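You operate a simulated robot arm through the tools that you are given. There is no shell and no other tool.

You run a simulated robot arm. Do the job below in one go: nothing can be reset, and whatever is moved stays where it is left.

## Task
Pour the leftover resin back into the white drum through the funnel.
Fine: empty the yellow-handled cup, stand it back, funnel back in its pot, bung back in; leave the other cup. Set down upright: what you pick out, orange funnel.

Only the result counts: the job must be done as asked and must still hold three seconds after the hand-in. Knocking over, shifting, dropping, spilling or breaking anything else fails it.

## Robot
A 7-joint arm with a three-finger gripper on a trunk, on a base that drives. Base frame: it is fixed to the floor where the robot stands at the start and does not move with it; the origin is under the middle of the robot, x ahead of it, y to its left, z up. Readings come in cm, rad, newtons and seconds.
Its first joint turns from -2.897 to 2.897 rad. Places, roughly: blue-handled cup, yellow-handled cup [-375, -100, 75]; bung hole of the white drum [-270, -90, 100]; inside of the funnel pot [-360, -80, 80]; orange funnel [-350, -75, 100]; red bung [-250, -100, 100]; white drum [-260, -80, 60]. Payload 2.69 kg.
Tool frame: the origin (TCP) lies between the finger pads and is the grasp point; the fingertips stand 2.9 cm ahead of it; z points along the fingers, y is the line along which they close. Largest opening 12 cm; the body of the gripper starts 7.8 cm behind the TCP.
Orientation is told as [roll, pitch, yaw] about the base's x, y, z axes, in that order, counted from this pose: with the fingers straight down and closing along the base's y, the tool's x points along the base's -x, its y along +y and its z along -z.

## Interface
- The arm moves only by the tool jog_arm. Its argument "moves" is a list of rows, each a list of 7 numbers: the turn, a rotation vector about the tool's x, y, z in rad, then the shift along the tool's x, y, z in cm, then the gripper command, from -1 (fully open) to 1 (shut), values between in proportion. In form: [[rx, ry, rz, tx, ty, tz, claw], ...]. A call has 1 to 20 rows; each row is the pose to reach, as a shift and turn from the pose commanded when the call began, along the tool's axes at that moment. A row lasts 0.2 s, in which the tool goes at most 5 cm and 0.15 rad; a call with a longer step from one row to the next is refused whole, and so is a gripper value outside its range. Where a pose cannot be reached the arm comes as near as it can. A force on the tool above 40 N (or 10 N above the force at the start of the call, whichever is more), or a blocked arm, ends the call early, and 0.2 s more pass. The fingers move at their own pace and stop on an object; they squeeze with about 30 N. The grip force told is the motor's: it shows also when the fingers shut on nothing. Time passes only in rows, and 0.2 s behind the last, so rows that repeat a pose let the fingers close. The reply holds the time, the measured pose of the TCP, the force on the tool along the base axes, the opening and the grip force, in the units named above and with some noise, with the torque about the TCP (base axes, N m) and any sound that the robot's microphone picked up.
- Cameras (640 x 400 px; columns grow to the right, rows downward): "scene" is now at [32.73, 17.74, 132.83]; the picture's right is [-0.13, -0.99, 0.00], its down [-0.64, 0.08, -0.77] and it looks along [0.76, -0.10, -0.64] (base axes); focal length 294 px, centre (320, 200). "wrist" rides on the gripper at [6.3, 0, -10.4] in the tool frame; the picture's right is [0.00, 1.00, 0.00], its down [-0.83, 0.00, -0.56] and it looks along [-0.56, 0.00, 0.83] (tool axes); focal length 275 px, centre (320, 200). There is no depth. A picture from a camera that has moved, and an enlarged one, comes with that camera's place and axes in the base frame and with its lens.
- snapshot(camera): a new picture of that camera. The clock stands still meanwhile.
- move_column(by): slides the trunk up (or, below 0, down) by that many cm; the arm and the scene camera ride with it, the base frame stays. It gives what a move gives, with no picture.
- base_move(legs): drives the robot by 1 to 6 legs, each [ahead, left, turn to the left] in cm, cm and rad, along the robot's own axes; the way and the turn of a leg run together, so that a leg with both is an arc; at most 150 cm and 3.142 rad a leg. The arm and the cameras ride along, it lands a little off, and it stops where it bumps. It gives what a move gives.
- head_to(pan, tilt): turns the head with the scene camera to pan (to the left, within 2.496 rad either way) and tilt (down, from -0.506 to 1.204), counted from straight ahead of the robot. It gives what a move gives.
- close_up(camera, box): a new picture of the part [left, top, right, bottom] of that camera's present view, enlarged. The clock stands still meanwhile.
- sign_off(): hands the job in; it is judged then, once.

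Places have to be worked out from the pictures, the camera data and where the tool is seen. Open the gripper and draw the arm clear of the work before you hand the job in, unless the task says otherwise.

The tools are called after "Request:" as name(argument=value, ...) on one line, values as JSON. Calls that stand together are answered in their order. jog_arm: Moves the arm, as the interface text tells. Its arguments: {"type":"object","properties":{"moves":{"type":"array","items":{"type":"array","items":{"type":"number"}}}},"required":["moves"]} The other tools are called the same way: move_column (by) slides the trunk up or down; base_move (legs) drives the base; head_to (pan, tilt) turns the head that bears the scene camera; snapshot (camera) takes a picture; close_up (camera, box) takes an enlarged picture of a part of a camera's view; sign_off () hands the job in.

At the start:

```text
time: 0.0
eef_pos: [56.72, 10.95, 109.21]
ee_rot: [0.0, 0.0, 0.0]
ft_force: [0.2, 0.1, -0.1]
ft_torque: [0.04, -0.02, 0.0]
width: 12.02
grip_force: 0.1
trunk travel left (down, up): [-32.5, 26.1]
robot x, y, heading: [0.05, -0.12, -0.0]
head pan, tilt: [-0.133, 0.696]
```

scene: 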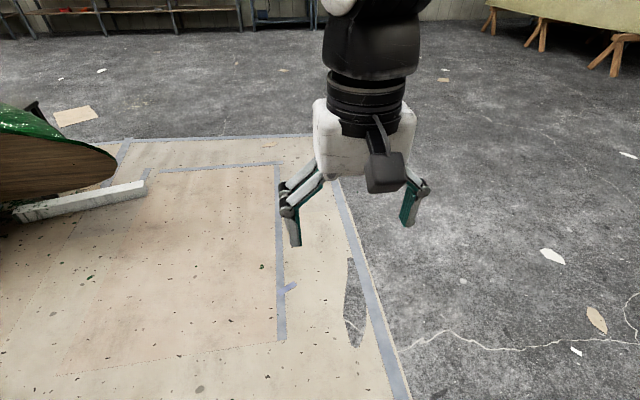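
wrist: 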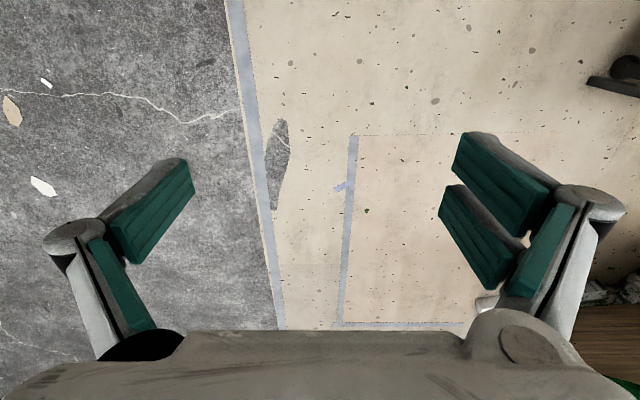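

The pictures show only the floor ahead, and the work lies behind the robot around [-300, -90]. I turn the head back toward it to look.

Request:
head_to(pan=2.45, tilt=0.3)

Request:
snapshot(camera="scene")

Request:
head_to(pan=-2.45, tilt=0.3)

Request:
snapshot(camera="scene")

```text
time: 2.3
eef_pos: [56.76, 10.98, 109.35]
ee_rot: [0.0, 0.0, -0.001]
ft_force: [0.0, 0.0, 0.1]
ft_torque: [-0.02, -0.02, -0.01]
width: 11.98
grip_force: 0.2
trunk travel left (down, up): [-32.5, 26.1]
robot x, y, heading: [0.02, -0.12, -0.004]
head pan, tilt: [2.45, 0.3]
```

```text
taken
camera scene: at [17.11, 24.82, 136.42], right [0.64, 0.77, 0.0], down [0.23, -0.19, -0.96], along [-0.74, 0.61, -0.3], focal length 294 px, centre (320, 200)
```

scene: 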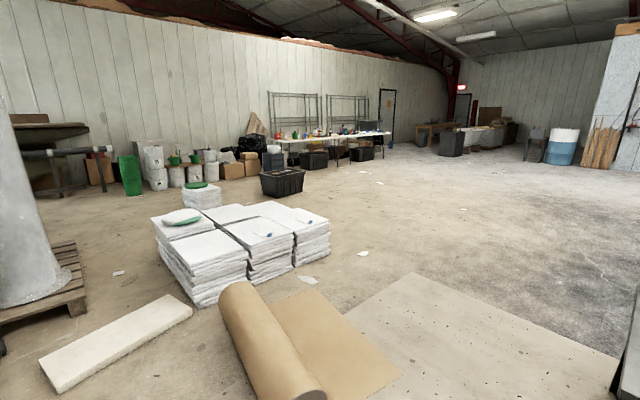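

```text
time: 6.2
eef_pos: [56.69, 10.95, 109.37]
ee_rot: [0.0, -0.002, 0.001]
ft_force: [-0.2, 0.1, 0.0]
ft_torque: [-0.02, -0.08, 0.02]
width: 11.98
grip_force: 0.2
trunk travel left (down, up): [-32.5, 26.1]
robot x, y, heading: [-0.02, 0.17, -0.001]
head pan, tilt: [-2.45, 0.3]
```

```text
taken
camera scene: at [17.11, 12.91, 136.42], right [-0.64, 0.77, 0.0], down [0.23, 0.19, -0.96], along [-0.74, -0.61, -0.3], focal length 294 px, centre (320, 200)
```

scene: 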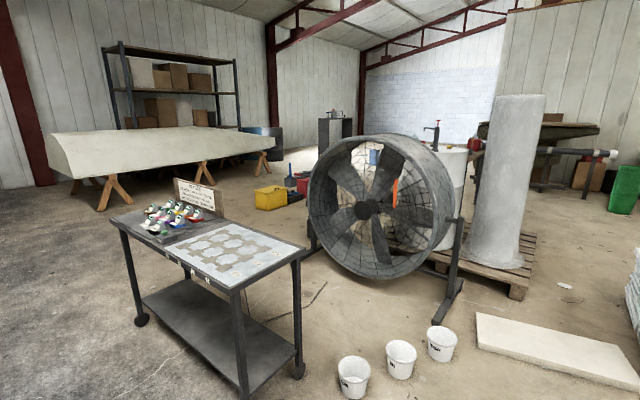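

The white drum stands behind a large fan at about x -160. I look closer at that region before planning a route.

Request:
close_up(camera="scene", box=[280, 90, 560, 265])

Request:
close_up(camera="scene", box=[240, 230, 640, 400])

Request:
head_to(pan=-2.45, tilt=0.9)

Request:
snapshot(camera="scene")

Request:
head_to(pan=-1.5, tilt=0.6)

Request:
snapshot(camera="scene")

Request:
head_to(pan=2.45, tilt=0.8)

Request:
snapshot(camera="scene")

```text
2.29 times, centred on (420, 178) of scene
camera zoom: at [17.11, 12.91, 136.42], right [-0.64, 0.77, 0.0], down [0.23, 0.19, -0.96], along [-0.74, -0.61, -0.3], focal length 672 px, centre (91, 251)
```

zoom: 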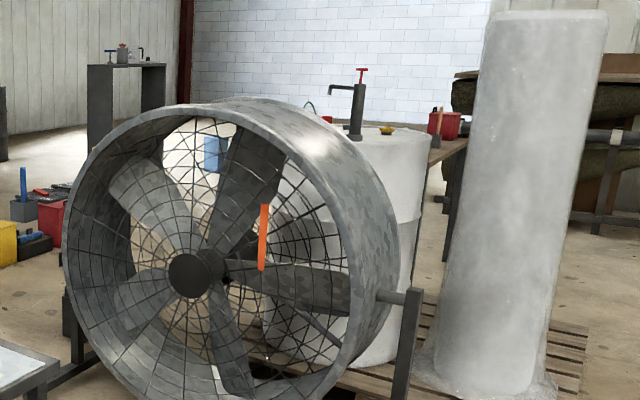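

```text
1.60 times, centred on (440, 315) of scene
camera zoom: at [17.11, 12.91, 136.42], right [-0.64, 0.77, 0.0], down [0.23, 0.19, -0.96], along [-0.74, -0.61, -0.3], focal length 470 px, centre (128, 16)
```

zoom: 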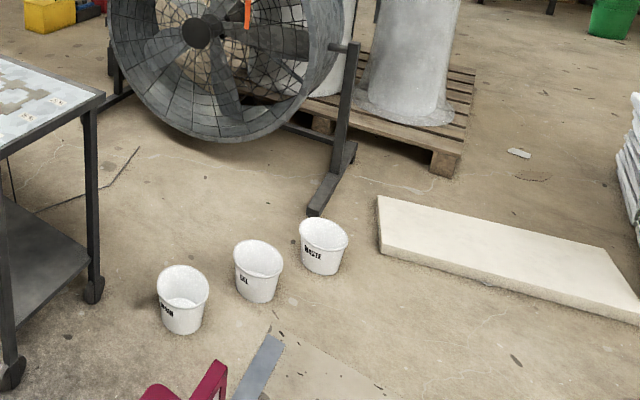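

```text
time: 7.2
eef_pos: [56.61, 10.91, 109.43]
ee_rot: [0.0, 0.002, 0.0]
ft_force: [0.5, 0.1, -0.2]
ft_torque: [-0.01, -0.01, 0.0]
width: 12.02
grip_force: 0.0
trunk travel left (down, up): [-32.5, 26.1]
robot x, y, heading: [0.07, 0.14, -0.005]
head pan, tilt: [-2.45, 0.901]
```

```text
taken
camera scene: at [18.48, 14.05, 131.2], right [-0.64, 0.77, 0.0], down [0.6, 0.5, -0.62], along [-0.48, -0.4, -0.78], focal length 294 px, centre (320, 200)
```

scene: 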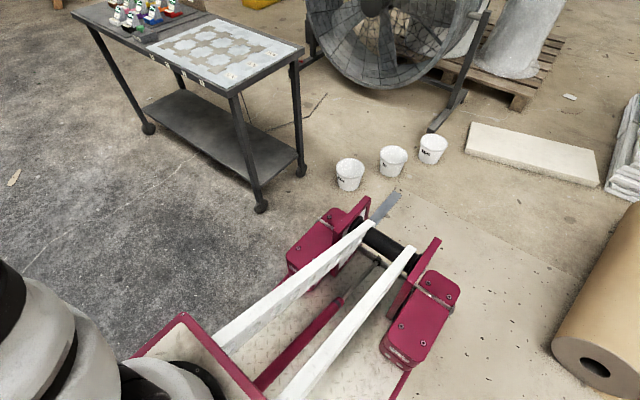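

```text
time: 8.4
eef_pos: [56.65, 11.01, 109.35]
ee_rot: [-0.001, 0.002, -0.001]
ft_force: [0.1, 0.1, 0.2]
ft_torque: [-0.04, 0.01, 0.0]
width: 12.01
grip_force: 0.0
trunk travel left (down, up): [-32.5, 26.1]
robot x, y, heading: [-0.04, 0.4, -0.001]
head pan, tilt: [-1.499, 0.6]
```

```text
taken
camera scene: at [24.92, 10.05, 133.66], right [-1.0, -0.07, 0.0], down [-0.04, 0.56, -0.82], along [0.06, -0.82, -0.57], focal length 294 px, centre (320, 200)
```

scene: 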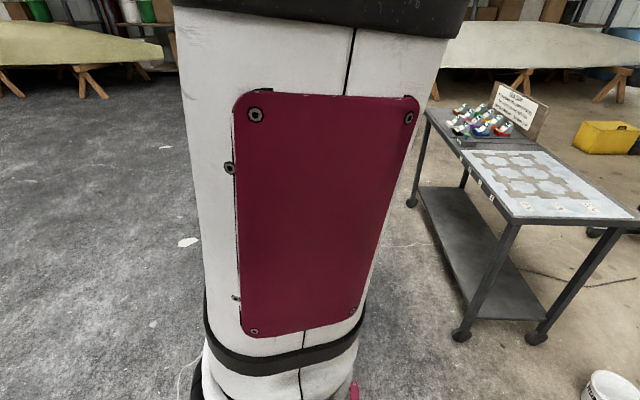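

```text
time: 11.7
eef_pos: [56.62, 10.94, 109.33]
ee_rot: [-0.001, 0.0, -0.001]
ft_force: [0.4, -0.4, -0.5]
ft_torque: [0.0, -0.02, -0.02]
width: 12.0
grip_force: 0.0
trunk travel left (down, up): [-32.5, 26.1]
robot x, y, heading: [-0.11, 0.15, -0.0]
head pan, tilt: [2.45, 0.799]
```

```text
taken
camera scene: at [18.08, 24.01, 131.98], right [0.64, 0.77, 0.0], down [0.55, -0.46, -0.7], along [-0.54, 0.44, -0.72], focal length 294 px, centre (320, 200)
```

scene: 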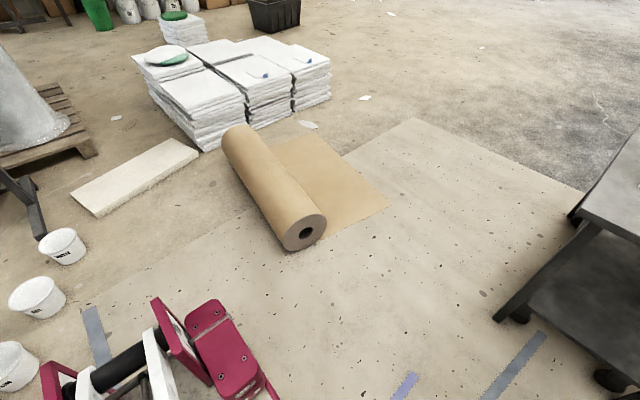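

I need the robot's own footprint to drive safely, so I look down around the base.

Request:
head_to(pan=2.49, tilt=1.2)

Request:
snapshot(camera="scene")

Request:
head_to(pan=1.4, tilt=1.2)

Request:
snapshot(camera="scene")

Request:
head_to(pan=0.2, tilt=1.2)

Request:
snapshot(camera="scene")

Request:
head_to(pan=-1.2, tilt=1.2)

Request:
snapshot(camera="scene")

Request:
head_to(pan=-2.49, tilt=1.2)

Request:
snapshot(camera="scene")

```text
time: 12.5
eef_pos: [56.75, 10.92, 109.27]
ee_rot: [-0.002, 0.0, 0.0]
ft_force: [0.0, 0.5, 0.7]
ft_torque: [0.01, -0.03, -0.04]
width: 11.97
grip_force: 0.2
trunk travel left (down, up): [-32.5, 26.1]
robot x, y, heading: [-0.21, -0.21, 0.002]
head pan, tilt: [2.491, 1.201]
```

```text
taken
camera scene: at [19.85, 22.25, 129.21], right [0.61, 0.8, 0.0], down [0.74, -0.56, -0.36], along [-0.29, 0.22, -0.93], focal length 294 px, centre (320, 200)
```

scene: 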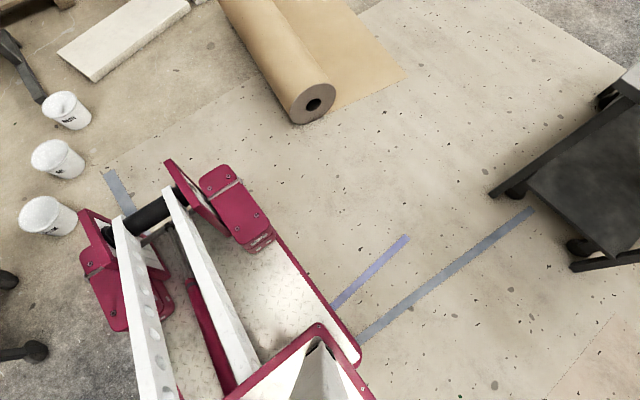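

```text
time: 13.8
eef_pos: [56.83, 10.84, 109.32]
ee_rot: [0.0, 0.0, 0.001]
ft_force: [0.5, 0.6, -0.5]
ft_torque: [-0.02, -0.04, 0.01]
width: 11.99
grip_force: 0.1
trunk travel left (down, up): [-32.5, 26.1]
robot x, y, heading: [0.06, 0.18, -0.001]
head pan, tilt: [1.4, 1.201]
```

```text
taken
camera scene: at [25.24, 24.37, 129.21], right [0.99, -0.17, 0.0], down [-0.16, -0.92, -0.36], along [0.06, 0.36, -0.93], focal length 294 px, centre (320, 200)
```

scene: 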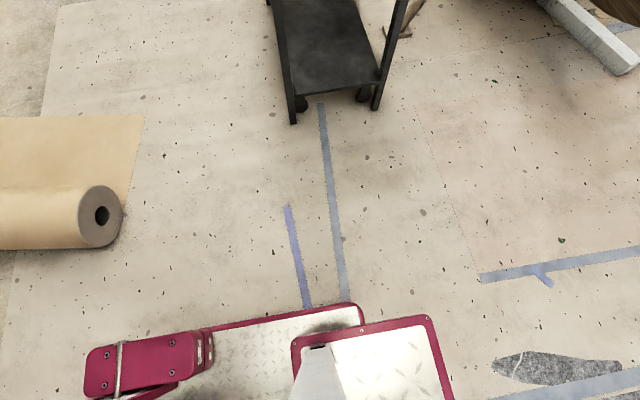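

```text
time: 15.2
eef_pos: [56.74, 10.88, 109.23]
ee_rot: [0.0, -0.001, 0.0]
ft_force: [-0.1, 0.6, -0.4]
ft_torque: [-0.02, -0.01, 0.04]
width: 11.97
grip_force: 0.1
trunk travel left (down, up): [-32.5, 26.1]
robot x, y, heading: [0.14, 0.24, 0.001]
head pan, tilt: [0.201, 1.201]
```

```text
taken
camera scene: at [29.78, 19.98, 129.21], right [0.2, -0.98, 0.0], down [-0.91, -0.19, -0.36], along [0.35, 0.07, -0.93], focal length 294 px, centre (320, 200)
```

scene: 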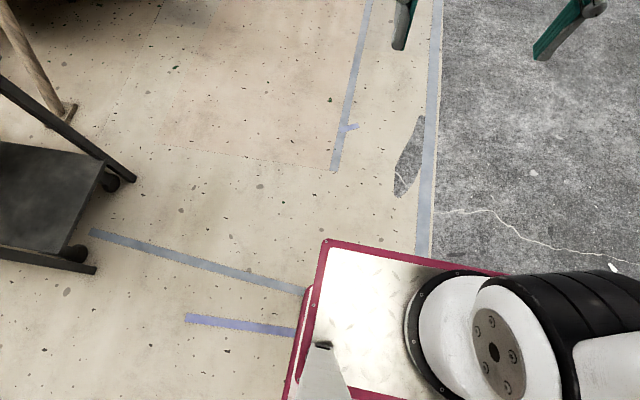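

```text
time: 16.8
eef_pos: [56.67, 10.98, 109.27]
ee_rot: [0.0, 0.001, 0.001]
ft_force: [-0.6, -0.6, -0.4]
ft_torque: [-0.01, -0.02, 0.01]
width: 11.99
grip_force: 0.1
trunk travel left (down, up): [-32.5, 26.1]
robot x, y, heading: [0.17, 0.13, 0.003]
head pan, tilt: [-1.201, 1.201]
```

```text
taken
camera scene: at [26.32, 13.65, 129.21], right [-0.93, -0.36, 0.0], down [-0.34, 0.87, -0.36], along [0.13, -0.34, -0.93], focal length 294 px, centre (320, 200)
```

scene: 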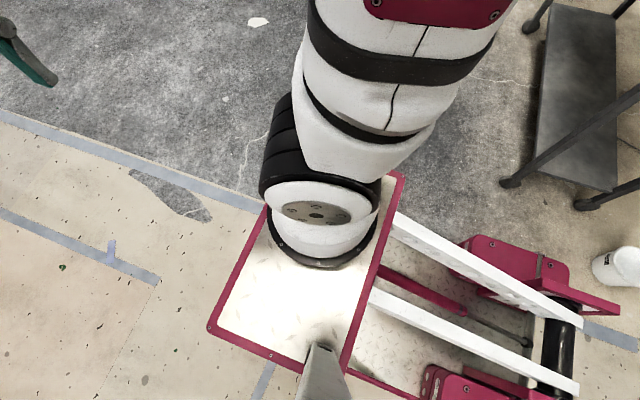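

```text
time: 18.2
eef_pos: [56.7, 10.9, 109.42]
ee_rot: [0.001, 0.0, -0.001]
ft_force: [0.3, -0.3, -0.6]
ft_torque: [0.0, 0.0, -0.01]
width: 12.02
grip_force: 0.0
trunk travel left (down, up): [-32.5, 26.1]
robot x, y, heading: [0.45, -0.1, 0.002]
head pan, tilt: [-2.491, 1.201]
```

```text
taken
camera scene: at [19.85, 15.47, 129.21], right [-0.61, 0.8, 0.0], down [0.74, 0.57, -0.36], along [-0.29, -0.22, -0.93], focal length 294 px, centre (320, 200)
```

scene: 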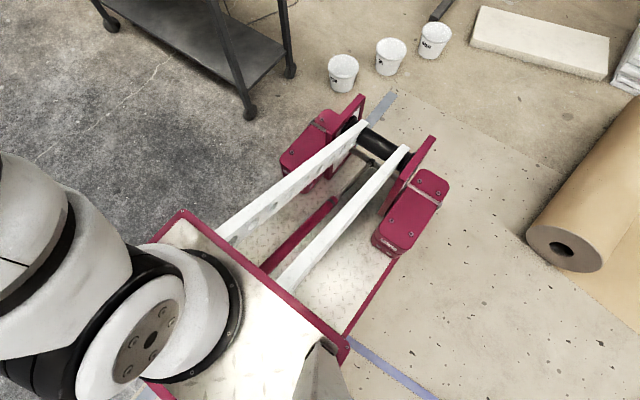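

The robot's footprint is about x -65..+48 and y ±35. The cart spans about x -80..-35, y -190..-77, buckets and the fan block the direct way, and the right side is open floor, so I drive ahead and then right to go around the cart.

Request:
base_move(legs=[[60, 0, 0], [0, -140, 0], [0, -120, 0]])

Request:
head_to(pan=-2.49, tilt=0.3)

Request:
snapshot(camera="scene")

Request:
head_to(pan=2.49, tilt=0.3)

Request:
snapshot(camera="scene")

```text
time: 33.8
eef_pos: [119.58, -246.25, 109.28]
ee_rot: [0.0, -0.001, 0.024]
ft_force: [-0.9, 0.3, -0.7]
ft_torque: [0.0, -0.02, -0.06]
width: 12.01
grip_force: 0.0
trunk travel left (down, up): [-32.5, 26.1]
robot x, y, heading: [63.09, -258.21, 0.023]
head pan, tilt: [-2.491, 1.201]
```

```text
time: 35.0
eef_pos: [119.41, -246.32, 109.3]
ee_rot: [0.0, 0.001, 0.023]
ft_force: [-0.3, 0.5, -0.2]
ft_torque: [-0.01, -0.03, 0.01]
width: 12.01
grip_force: 0.1
trunk travel left (down, up): [-32.5, 26.1]
robot x, y, heading: [62.95, -258.35, 0.024]
head pan, tilt: [-2.491, 0.3]
```

```text
taken
camera scene: at [79.66, -245.0, 136.41], right [-0.62, 0.78, 0.0], down [0.23, 0.18, -0.96], along [-0.75, -0.6, -0.3], focal length 294 px, centre (320, 200)
```

scene: 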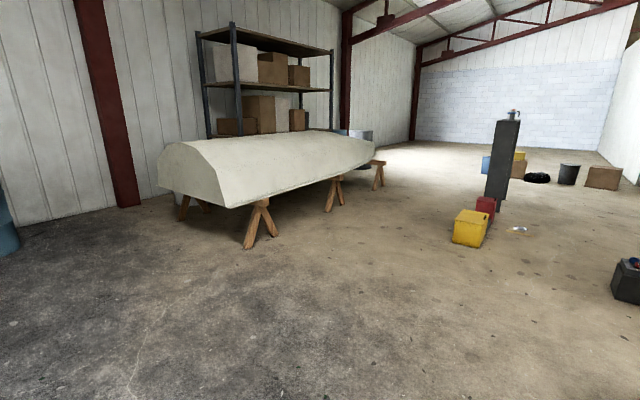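

```text
time: 39.0
eef_pos: [119.47, -246.31, 109.4]
ee_rot: [-0.001, 0.0, 0.022]
ft_force: [0.5, 0.3, 0.1]
ft_torque: [-0.02, -0.01, -0.01]
width: 11.99
grip_force: 0.2
trunk travel left (down, up): [-32.5, 26.1]
robot x, y, heading: [63.07, -258.61, 0.016]
head pan, tilt: [2.491, 0.3]
```

```text
taken
camera scene: at [79.4, -233.68, 136.42], right [0.59, 0.81, 0.0], down [0.24, -0.17, -0.96], along [-0.77, 0.56, -0.3], focal length 294 px, centre (320, 200)
```

scene: 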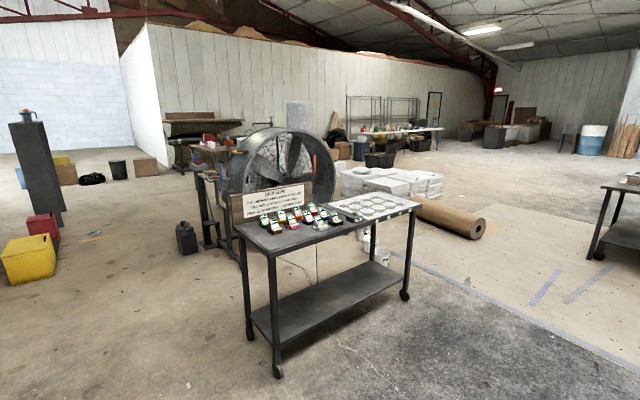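

The corridor south of the cart is open. I zoom in on the bench behind the fan.

Request:
close_up(camera="scene", box=[140, 100, 300, 270])

Request:
close_up(camera="scene", box=[0, 90, 200, 290])

```text
2.35 times, centred on (220, 185) of scene
camera zoom: at [79.4, -233.68, 136.42], right [0.59, 0.81, 0.0], down [0.24, -0.17, -0.96], along [-0.77, 0.56, -0.3], focal length 691 px, centre (555, 235)
```

zoom: 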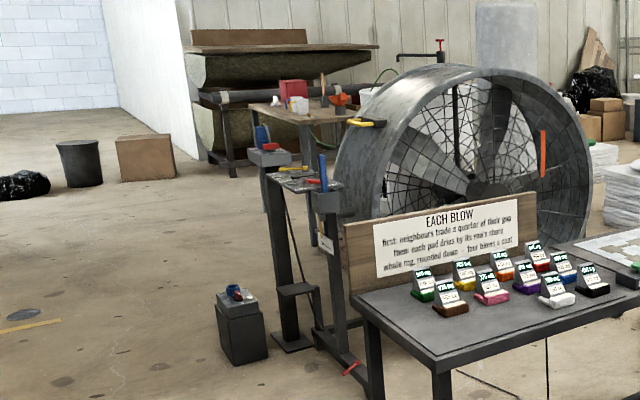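

```text
2.00 times, centred on (100, 190) of scene
camera zoom: at [79.4, -233.68, 136.42], right [0.59, 0.81, 0.0], down [0.24, -0.17, -0.96], along [-0.77, 0.56, -0.3], focal length 588 px, centre (760, 220)
```

zoom: 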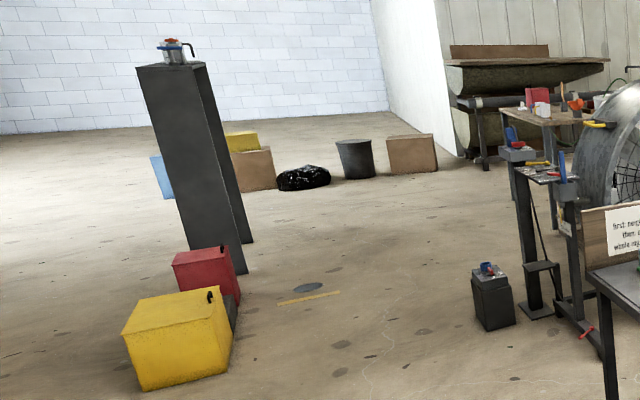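

The bench with the cups, pot and funnel lies beyond the fan; its near edge is around y -120. The corridor at y about -250, between the low box (-206,-186) and the yellow box (-265,-320), is passable backwards, so I back up halfway and look again.

Request:
base_move(legs=[[-75, 6, -0.016], [-75, 0, 0]])

Request:
head_to(pan=2.49, tilt=0.35)

Request:
snapshot(camera="scene")

Request:
close_up(camera="scene", box=[160, 60, 440, 235])

Request:
head_to(pan=-2.49, tilt=0.5)

Request:
snapshot(camera="scene")

```text
time: 46.7
eef_pos: [-31.26, -242.86, 109.25]
ee_rot: [0.0, -0.002, 0.008]
ft_force: [0.5, 0.9, 0.2]
ft_torque: [0.0, 0.01, 0.0]
width: 12.0
grip_force: 0.1
trunk travel left (down, up): [-32.5, 26.1]
robot x, y, heading: [-87.81, -254.61, 0.004]
head pan, tilt: [2.491, 0.3]
```

```text
time: 47.4
eef_pos: [-31.21, -242.81, 109.35]
ee_rot: [0.0, 0.002, 0.008]
ft_force: [0.3, -1.2, 1.3]
ft_torque: [-0.01, 0.05, 0.04]
width: 12.01
grip_force: 0.0
trunk travel left (down, up): [-32.5, 26.1]
robot x, y, heading: [-88.24, -253.97, 0.012]
head pan, tilt: [2.491, 0.351]
```

```text
taken
camera scene: at [-71.1, -229.57, 135.95], right [0.6, 0.8, 0.0], down [0.27, -0.21, -0.94], along [-0.75, 0.56, -0.34], focal length 294 px, centre (320, 200)
```

scene: 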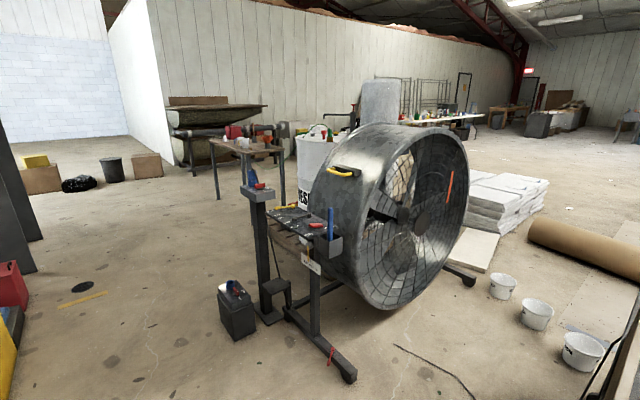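

```text
2.29 times, centred on (300, 148) of scene
camera zoom: at [-71.1, -229.57, 135.95], right [0.6, 0.8, 0.0], down [0.27, -0.21, -0.94], along [-0.75, 0.56, -0.34], focal length 672 px, centre (366, 320)
```

zoom: 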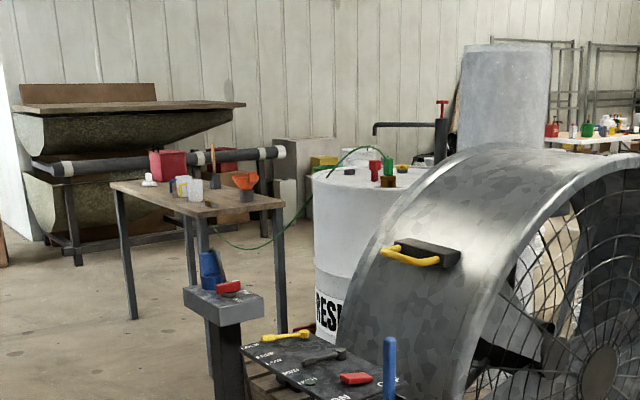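

```text
time: 51.3
eef_pos: [-31.13, -242.88, 109.31]
ee_rot: [0.0, 0.001, 0.006]
ft_force: [1.0, 0.3, 0.1]
ft_torque: [-0.03, -0.01, 0.01]
width: 12.01
grip_force: 0.0
trunk travel left (down, up): [-32.5, 26.1]
robot x, y, heading: [-88.37, -254.65, 0.01]
head pan, tilt: [-2.491, 0.499]
```

```text
taken
camera scene: at [-70.86, -240.73, 134.58], right [-0.61, 0.79, 0.0], down [0.38, 0.29, -0.88], along [-0.69, -0.54, -0.48], focal length 294 px, centre (320, 200)
```

scene: 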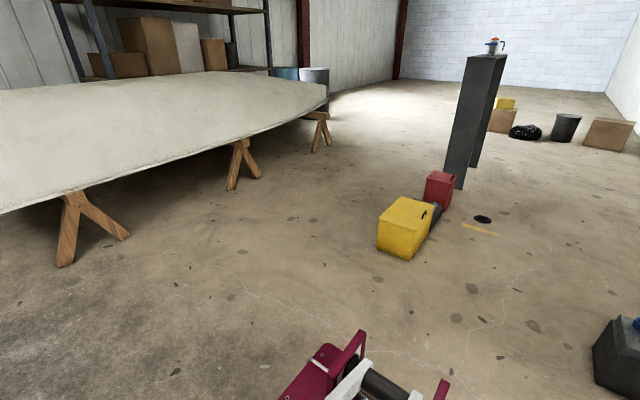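

The corridor between the low box (y≈-198 edge) and the yellow/red boxes (y≈-284 edge) is about 86 cm; the robot is about 60 wide. I back through it along y≈-243.

Request:
base_move(legs=[[-35, 11.5, -0.008], [-60, 0, 0]])

Request:
head_to(pan=-2.49, tilt=0.9)

Request:
snapshot(camera="scene")

Request:
head_to(pan=2.49, tilt=0.7)

Request:
snapshot(camera="scene")

```text
time: 56.6
eef_pos: [-125.76, -231.6, 109.29]
ee_rot: [0.001, 0.0, -0.005]
ft_force: [-0.1, 0.7, -0.1]
ft_torque: [0.01, 0.0, 0.03]
width: 12.02
grip_force: 0.0
trunk travel left (down, up): [-32.5, 26.1]
robot x, y, heading: [-182.38, -242.45, -0.005]
head pan, tilt: [-2.491, 0.499]
```

```text
time: 57.5
eef_pos: [-125.79, -231.57, 109.33]
ee_rot: [0.001, 0.001, -0.003]
ft_force: [0.4, -0.3, 0.0]
ft_torque: [0.01, 0.03, 0.01]
width: 12.0
grip_force: 0.0
trunk travel left (down, up): [-32.5, 26.1]
robot x, y, heading: [-182.46, -242.41, -0.005]
head pan, tilt: [-2.491, 0.901]
```

```text
taken
camera scene: at [-164.19, -228.21, 131.2], right [-0.6, 0.8, 0.0], down [0.62, 0.47, -0.62], along [-0.5, -0.38, -0.78], focal length 294 px, centre (320, 200)
```

scene: 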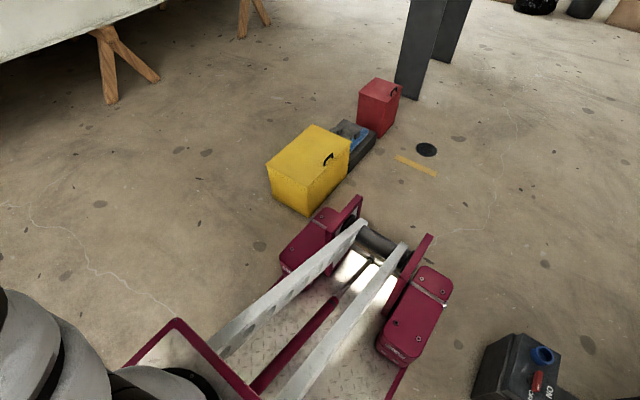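

```text
time: 61.4
eef_pos: [-125.8, -231.6, 109.27]
ee_rot: [-0.001, 0.0, -0.004]
ft_force: [-0.1, 0.5, -1.5]
ft_torque: [0.0, -0.03, 0.02]
width: 12.03
grip_force: 0.1
trunk travel left (down, up): [-32.5, 26.1]
robot x, y, heading: [-182.29, -242.31, -0.003]
head pan, tilt: [2.491, 0.7]
```

```text
taken
camera scene: at [-164.91, -218.48, 132.8], right [0.61, 0.79, 0.0], down [0.51, -0.39, -0.76], along [-0.61, 0.47, -0.64], focal length 294 px, centre (320, 200)
```

scene: 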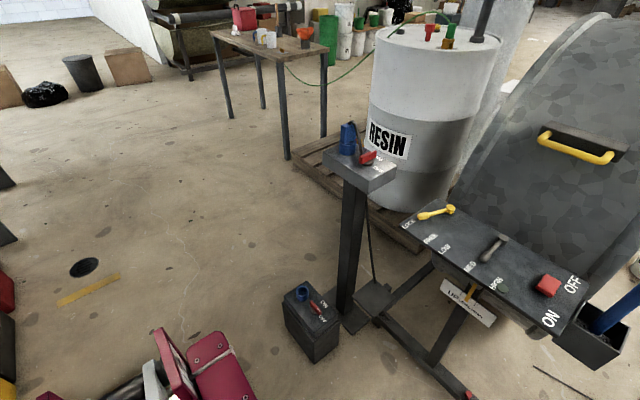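

Clearances are about 18 cm to the yellow box and 12 cm to the low box. I continue backing to x≈-332, then slide toward the bench and turn to face it.

Request:
base_move(legs=[[-148, -2, 0.004], [0, 36, 0], [0, 0, 1.571]])

Request:
head_to(pan=0.0, tilt=0.5)

Request:
snapshot(camera="scene")

Request:
head_to(pan=0.9, tilt=0.6)

Request:
snapshot(camera="scene")

```text
time: 74.5
eef_pos: [-341.81, -152.32, 109.28]
ee_rot: [-0.001, -0.001, 1.585]
ft_force: [-0.2, -0.7, 0.9]
ft_torque: [-0.04, -0.02, 0.02]
width: 12.0
grip_force: 0.0
trunk travel left (down, up): [-32.5, 26.1]
robot x, y, heading: [-330.32, -208.77, 1.582]
head pan, tilt: [2.491, 0.7]
```

```text
time: 76.7
eef_pos: [-341.83, -152.32, 109.38]
ee_rot: [-0.001, 0.001, 1.585]
ft_force: [0.2, 0.3, -0.2]
ft_torque: [0.02, 0.02, 0.03]
width: 11.99
grip_force: 0.1
trunk travel left (down, up): [-32.5, 26.1]
robot x, y, heading: [-330.2, -209.02, 1.585]
head pan, tilt: [0.0, 0.499]
```

```text
taken
camera scene: at [-349.78, -175.73, 134.57], right [1.0, 0.01, 0.0], down [0.01, -0.48, -0.88], along [-0.01, 0.88, -0.48], focal length 294 px, centre (320, 200)
```

scene: 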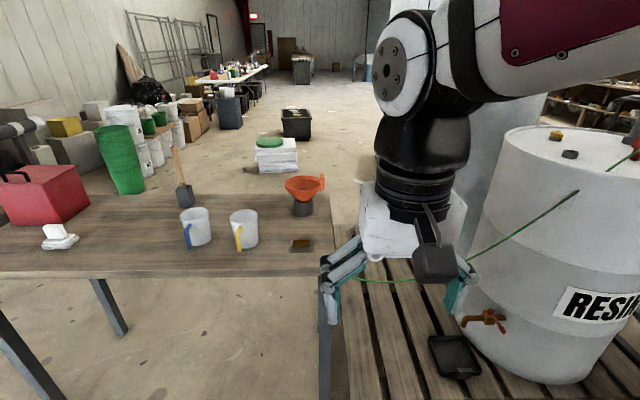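

```text
time: 77.9
eef_pos: [-341.92, -152.41, 109.36]
ee_rot: [0.001, 0.001, 1.584]
ft_force: [0.6, 0.3, 0.0]
ft_torque: [-0.01, 0.0, 0.0]
width: 12.0
grip_force: 0.1
trunk travel left (down, up): [-32.5, 26.1]
robot x, y, heading: [-330.05, -209.03, 1.584]
head pan, tilt: [0.901, 0.6]
```

```text
taken
camera scene: at [-356.65, -179.42, 133.67], right [0.61, 0.79, 0.0], down [0.45, -0.35, -0.83], along [-0.65, 0.5, -0.56], focal length 294 px, centre (320, 200)
```

scene: 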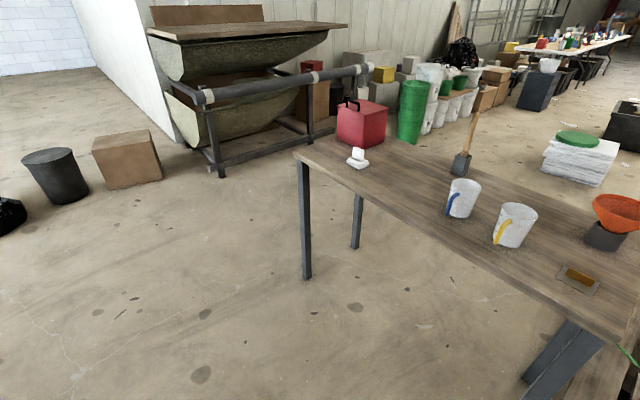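

The bench with both cups, the pot with the funnel, and the drum are right ahead. I zoom in for details of each.

Request:
head_to(pan=0.25, tilt=0.75)

Request:
snapshot(camera="scene")

Request:
close_up(camera="scene", box=[200, 60, 440, 210])

Request:
head_to(pan=-0.6, tilt=0.6)

Request:
snapshot(camera="scene")

Request:
snapshot(camera="wrist")

```text
time: 79.0
eef_pos: [-341.84, -152.39, 109.33]
ee_rot: [0.002, 0.0, 1.585]
ft_force: [0.5, 0.5, -0.6]
ft_torque: [0.01, -0.02, -0.03]
width: 12.01
grip_force: 0.1
trunk travel left (down, up): [-32.5, 26.1]
robot x, y, heading: [-330.25, -209.0, 1.58]
head pan, tilt: [0.25, 0.75]
```

```text
taken
camera scene: at [-351.82, -176.82, 132.38], right [0.97, 0.26, 0.0], down [0.18, -0.66, -0.73], along [-0.19, 0.71, -0.68], focal length 294 px, centre (320, 200)
```

scene: 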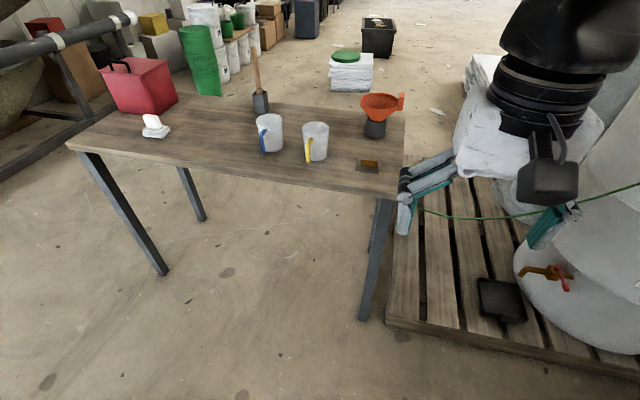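

```text
2.67 times, centred on (320, 135) of scene
camera zoom: at [-351.82, -176.82, 132.38], right [0.97, 0.26, 0.0], down [0.18, -0.66, -0.73], along [-0.19, 0.71, -0.68], focal length 784 px, centre (320, 373)
```

zoom: 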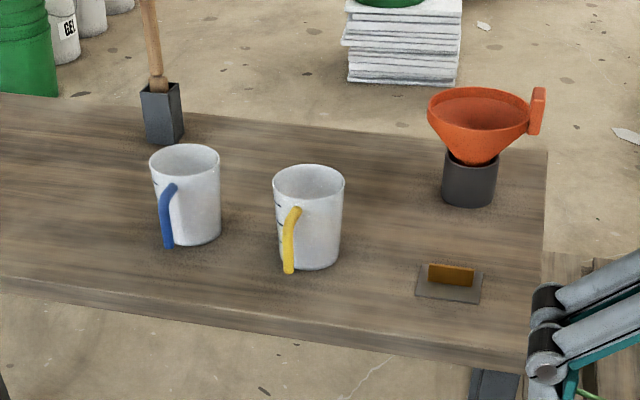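

```text
time: 80.1
eef_pos: [-341.91, -152.42, 109.38]
ee_rot: [0.001, 0.0, 1.585]
ft_force: [0.1, 0.2, -0.2]
ft_torque: [-0.03, 0.01, -0.03]
width: 12.01
grip_force: 0.1
trunk travel left (down, up): [-32.5, 26.1]
robot x, y, heading: [-330.05, -209.1, 1.588]
head pan, tilt: [-0.6, 0.6]
```

```text
taken
camera scene: at [-344.77, -177.46, 133.67], right [0.83, -0.55, 0.0], down [-0.31, -0.47, -0.82], along [0.46, 0.69, -0.57], focal length 294 px, centre (320, 200)
```

scene: 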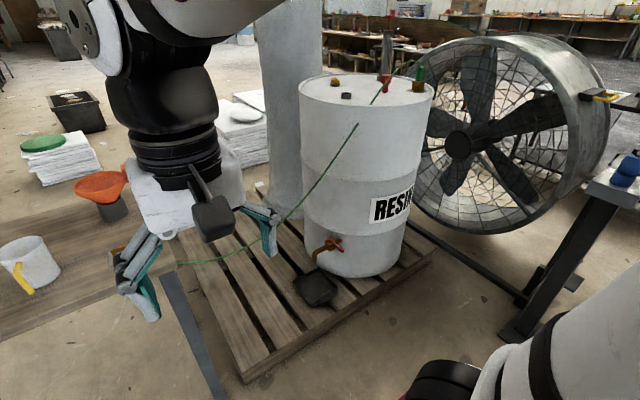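

```text
taken
camera wrist: at [-341.74, -158.79, 119.77], right [-1.0, -0.02, 0.0], down [-0.01, 0.83, 0.56], along [-0.01, 0.56, -0.83], focal length 275 px, centre (320, 200)
```

wrist: 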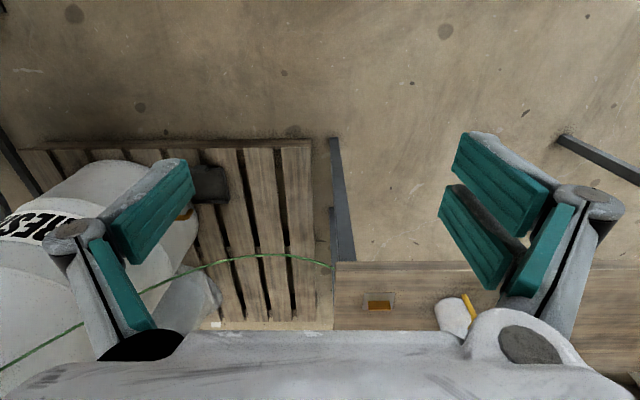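

I zoom into the drum's top to find the bung hole, bung and the green cable.

Request:
close_up(camera="scene", box=[280, 40, 460, 150])

Request:
close_up(camera="scene", box=[150, 140, 420, 320])

```text
3.56 times, centred on (370, 95) of scene
camera zoom: at [-344.77, -177.46, 133.67], right [0.83, -0.55, 0.0], down [-0.31, -0.47, -0.82], along [0.46, 0.69, -0.57], focal length 1045 px, centre (142, 573)
```

zoom: 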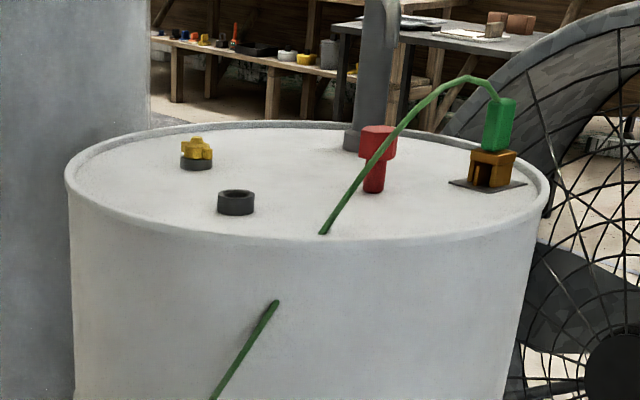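

```text
2.22 times, centred on (285, 230) of scene
camera zoom: at [-344.77, -177.46, 133.67], right [0.83, -0.55, 0.0], down [-0.31, -0.47, -0.82], along [0.46, 0.69, -0.57], focal length 653 px, centre (398, 133)
```

zoom: 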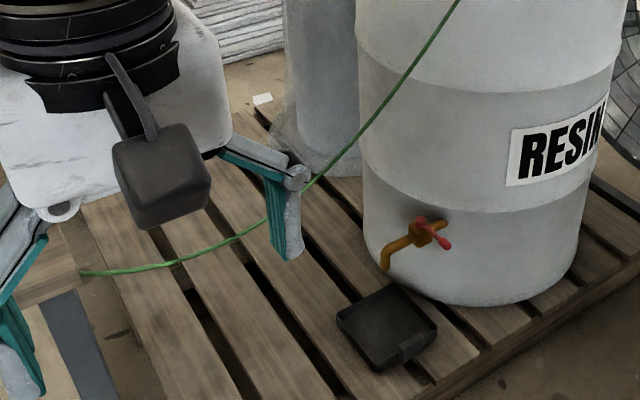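

The drum top holds an open dark-ringed bung hole near (-272,-86), the red bung standing near (-254,-89, top z≈108.7) and a green bonding cable on a clamp running on their south side. The bench edge is at about y -118, so I move 33 cm closer with the arm at z 109 staying above everything.

Request:
base_move(legs=[[33, 0, -0.012]])

Request:
head_to(pan=0.3, tilt=0.9)

Request:
snapshot(camera="scene")

Request:
close_up(camera="scene", box=[180, 20, 460, 195])

Request:
snapshot(camera="wrist")

```text
time: 82.3
eef_pos: [-341.44, -119.2, 109.35]
ee_rot: [-0.001, 0.001, 1.573]
ft_force: [0.9, 0.1, -0.7]
ft_torque: [0.02, -0.05, 0.02]
width: 12.02
grip_force: 0.0
trunk travel left (down, up): [-32.5, 26.1]
robot x, y, heading: [-330.27, -175.99, 1.572]
head pan, tilt: [-0.6, 0.6]
```

```text
time: 83.5
eef_pos: [-341.56, -119.11, 109.23]
ee_rot: [-0.001, -0.002, 1.572]
ft_force: [0.8, 0.1, 0.1]
ft_torque: [0.0, -0.05, -0.02]
width: 11.99
grip_force: 0.0
trunk travel left (down, up): [-32.5, 26.1]
robot x, y, heading: [-330.17, -176.01, 1.567]
head pan, tilt: [0.3, 0.901]
```

```text
taken
camera scene: at [-351.86, -144.27, 131.19], right [0.96, 0.3, 0.0], down [0.23, -0.75, -0.62], along [-0.18, 0.59, -0.78], focal length 294 px, centre (320, 200)
```

scene: 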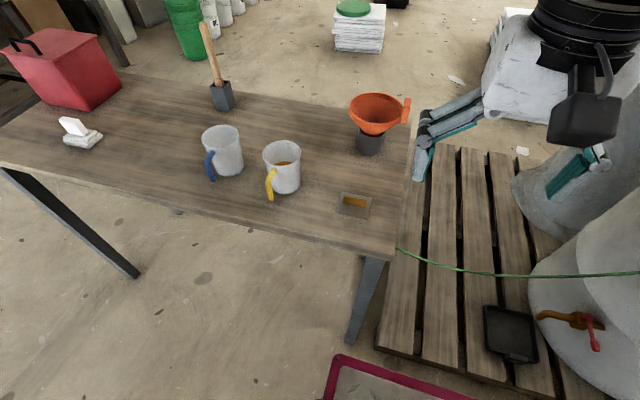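

```text
2.29 times, centred on (320, 108) of scene
camera zoom: at [-351.86, -144.27, 131.19], right [0.96, 0.3, 0.0], down [0.23, -0.75, -0.62], along [-0.18, 0.59, -0.78], focal length 672 px, centre (320, 411)
```

zoom: 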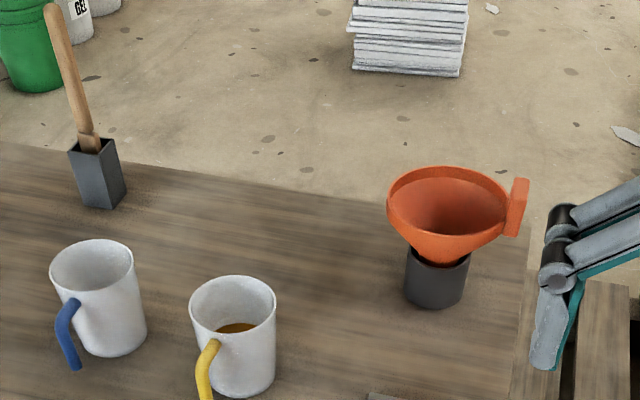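

```text
taken
camera wrist: at [-341.4, -125.55, 119.77], right [-1.0, -0.01, 0.0], down [-0.01, 0.83, 0.56], along [0.0, 0.56, -0.83], focal length 275 px, centre (320, 200)
```

wrist: 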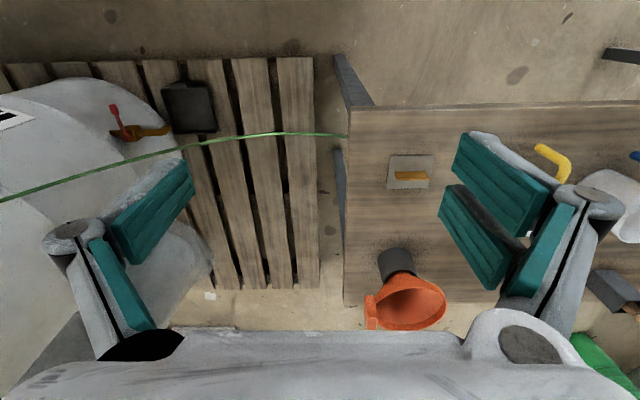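

Triangulating wrist and scene views: bench top z≈79, yellow cup at (-373,-103) with rim z≈89.4, funnel rim centre (-357,-83, z≈89). I look at the drum top and the pump's spout more closely from here.

Request:
head_to(pan=-0.9, tilt=0.35)

Request:
snapshot(camera="scene")

Request:
close_up(camera="scene", box=[200, 40, 480, 215])

Request:
close_up(camera="wrist", box=[320, 100, 480, 340])

```text
time: 84.9
eef_pos: [-341.49, -119.22, 109.16]
ee_rot: [-0.001, -0.001, 1.572]
ft_force: [0.4, -1.2, -0.1]
ft_torque: [0.03, -0.01, 0.01]
width: 12.02
grip_force: 0.1
trunk travel left (down, up): [-32.5, 26.1]
robot x, y, heading: [-330.62, -175.86, 1.572]
head pan, tilt: [-0.901, 0.351]
```

```text
taken
camera scene: at [-342.33, -145.68, 135.94], right [0.62, -0.78, 0.0], down [-0.27, -0.21, -0.94], along [0.73, 0.58, -0.34], focal length 294 px, centre (320, 200)
```

scene: 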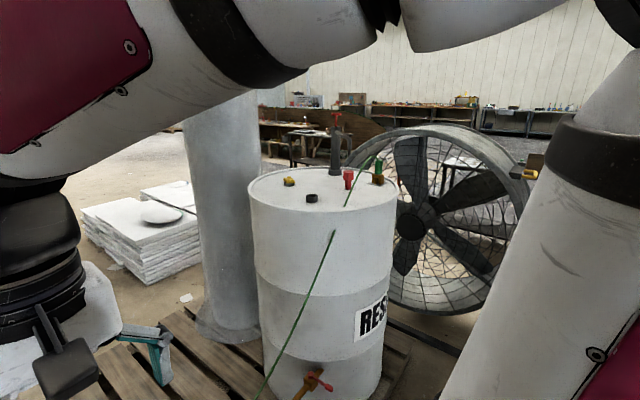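

```text
2.29 times, centred on (340, 128) of scene
camera zoom: at [-342.33, -145.68, 135.94], right [0.62, -0.78, 0.0], down [-0.27, -0.21, -0.94], along [0.73, 0.58, -0.34], focal length 672 px, centre (274, 366)
```

zoom: 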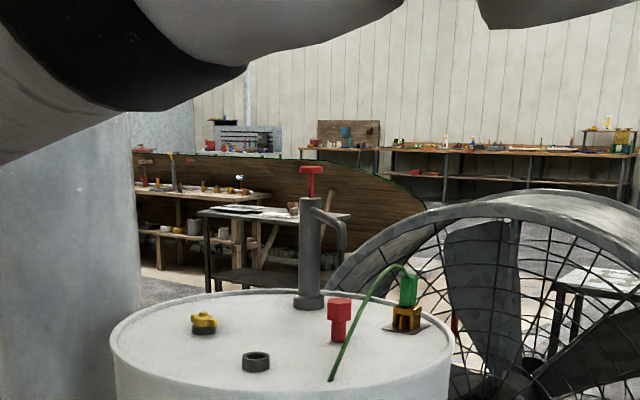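

```text
1.67 times, centred on (400, 220) of wrist
camera zoom: at [-341.4, -125.55, 119.77], right [-1.0, -0.01, 0.0], down [-0.01, 0.83, 0.56], along [0.0, 0.56, -0.83], focal length 459 px, centre (187, 167)
```

zoom: 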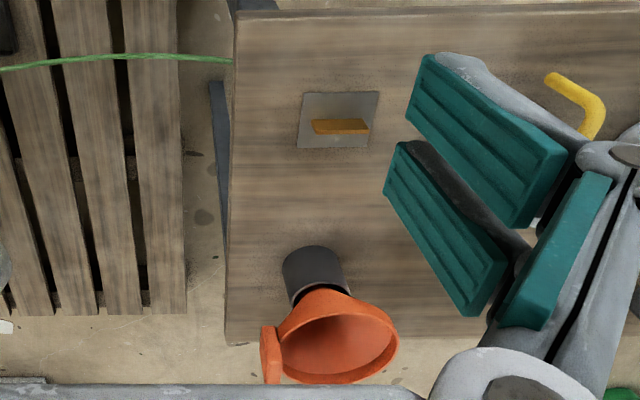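

The pump spout's tip hangs right above the red bung (≈(-254,-89,117)), so the bung will need a tilted approach from the west; that comes later. First I move the wrist camera to look down at the funnel and its tab.

Request:
jog_arm(moves=[[0, 0, 0, -4, 2, 0, -1], [0, 0, 0, -8, 3, 0, -1], [0, 0, 0, -12, 5, 0, -1], [0, 0, 0, -16, 7, 0, -1], [0, 0, 0, -20, 8, 0, -1], [0, 0, 0, -22, 8, 0, -1], [0, 0, 0, -22, 8, 0, -1]])

Request:
snapshot(camera="wrist")

Request:
close_up(camera="wrist", box=[220, 130, 420, 255])

```text
time: 86.5
eef_pos: [-349.42, -97.1, 109.41]
ee_rot: [0.0, 0.0, 1.572]
ft_force: [1.3, 0.0, -0.1]
ft_torque: [0.0, 0.03, -0.05]
width: 11.99
grip_force: 0.0
trunk travel left (down, up): [-32.5, 26.1]
robot x, y, heading: [-330.67, -175.93, 1.573]
head pan, tilt: [-0.901, 0.351]
```

```text
taken
camera wrist: at [-349.39, -103.57, 119.84], right [-1.0, -0.01, 0.0], down [-0.01, 0.83, 0.56], along [0.0, 0.56, -0.83], focal length 275 px, centre (320, 200)
```

wrist: 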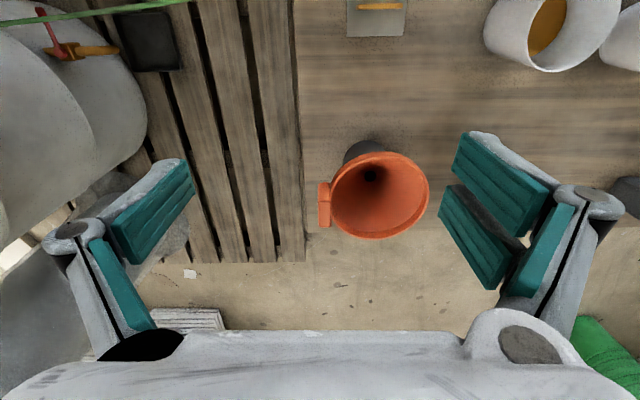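

```text
3.20 times, centred on (320, 192) of wrist
camera zoom: at [-349.39, -103.57, 119.84], right [-1.0, -0.01, 0.0], down [-0.01, 0.83, 0.56], along [0.0, 0.56, -0.83], focal length 881 px, centre (320, 224)
```

zoom: 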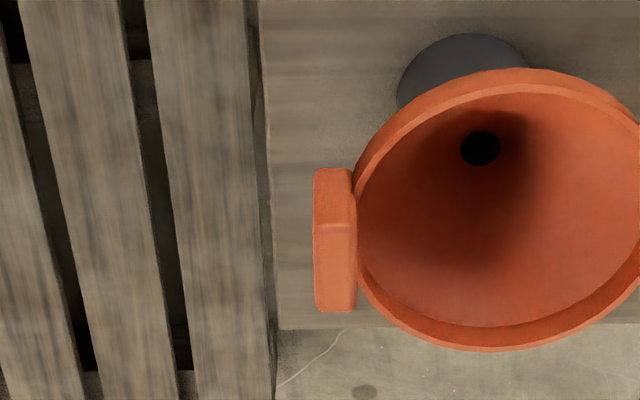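

The funnel's tab is a plate on the east side, top at about (-350,-83.8, 93.5), rising ~4 cm over the rim (z≈89.4): good for a radial grip. I shift the base 12 cm to the right and 4 cm ahead so bench and drum are both in reach, then check.

Request:
base_move(legs=[[4, -12, 0]])

Request:
jog_arm(moves=[[0, 0, 0, 0, 3, 0, -0.5], [0, 0, 0, 0, 6, 0, 0.1], [0, 0, 0, 0, 9, 0, 0.1], [0, 0, 0, 3, 12, 0, 0.1], [0, 0, 0, 3, 12, 0, 0.1]])

Request:
snapshot(camera="wrist")

Request:
head_to(pan=0.3, tilt=0.8)

Request:
snapshot(camera="scene")

```text
time: 87.8
eef_pos: [-337.38, -93.13, 109.32]
ee_rot: [0.001, 0.0, 1.571]
ft_force: [-0.3, -0.2, 0.4]
ft_torque: [0.0, 0.01, 0.02]
width: 11.99
grip_force: 0.2
trunk travel left (down, up): [-32.5, 26.1]
robot x, y, heading: [-318.1, -171.62, 1.567]
head pan, tilt: [-0.901, 0.351]
```

```text
time: 89.0
eef_pos: [-349.49, -96.22, 109.33]
ee_rot: [0.0, -0.001, 1.571]
ft_force: [0.0, -0.1, 0.1]
ft_torque: [0.01, 0.03, 0.04]
width: 5.4
grip_force: 0.0
trunk travel left (down, up): [-32.5, 26.1]
robot x, y, heading: [-318.6, -171.48, 1.569]
head pan, tilt: [-0.901, 0.351]
```

```text
taken
camera wrist: at [-349.37, -102.53, 119.83], right [-1.0, 0.0, 0.0], down [0.0, 0.83, 0.56], along [0.0, 0.56, -0.83], focal length 275 px, centre (320, 200)
```

wrist: 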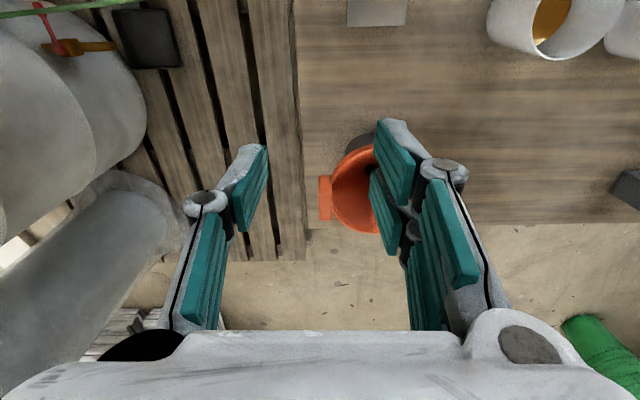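

```text
time: 90.4
eef_pos: [-349.44, -96.1, 109.31]
ee_rot: [0.0, 0.0, 1.573]
ft_force: [0.3, 0.1, -0.7]
ft_torque: [0.02, 0.0, 0.0]
width: 5.43
grip_force: 0.1
trunk travel left (down, up): [-32.5, 26.1]
robot x, y, heading: [-318.52, -171.78, 1.573]
head pan, tilt: [0.3, 0.799]
```

```text
taken
camera scene: at [-340.02, -139.7, 131.98], right [0.96, 0.29, 0.0], down [0.21, -0.68, -0.7], along [-0.21, 0.67, -0.72], focal length 294 px, centre (320, 200)
```

scene: 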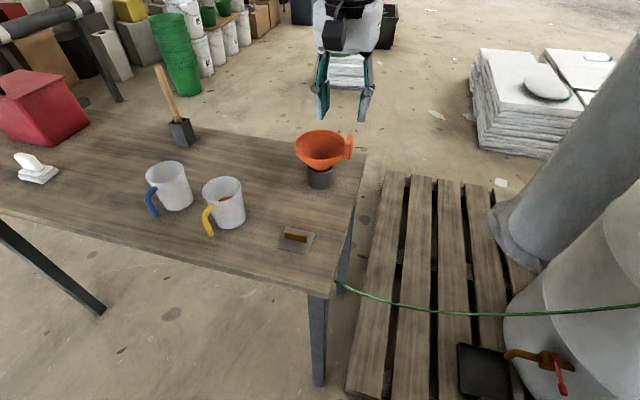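

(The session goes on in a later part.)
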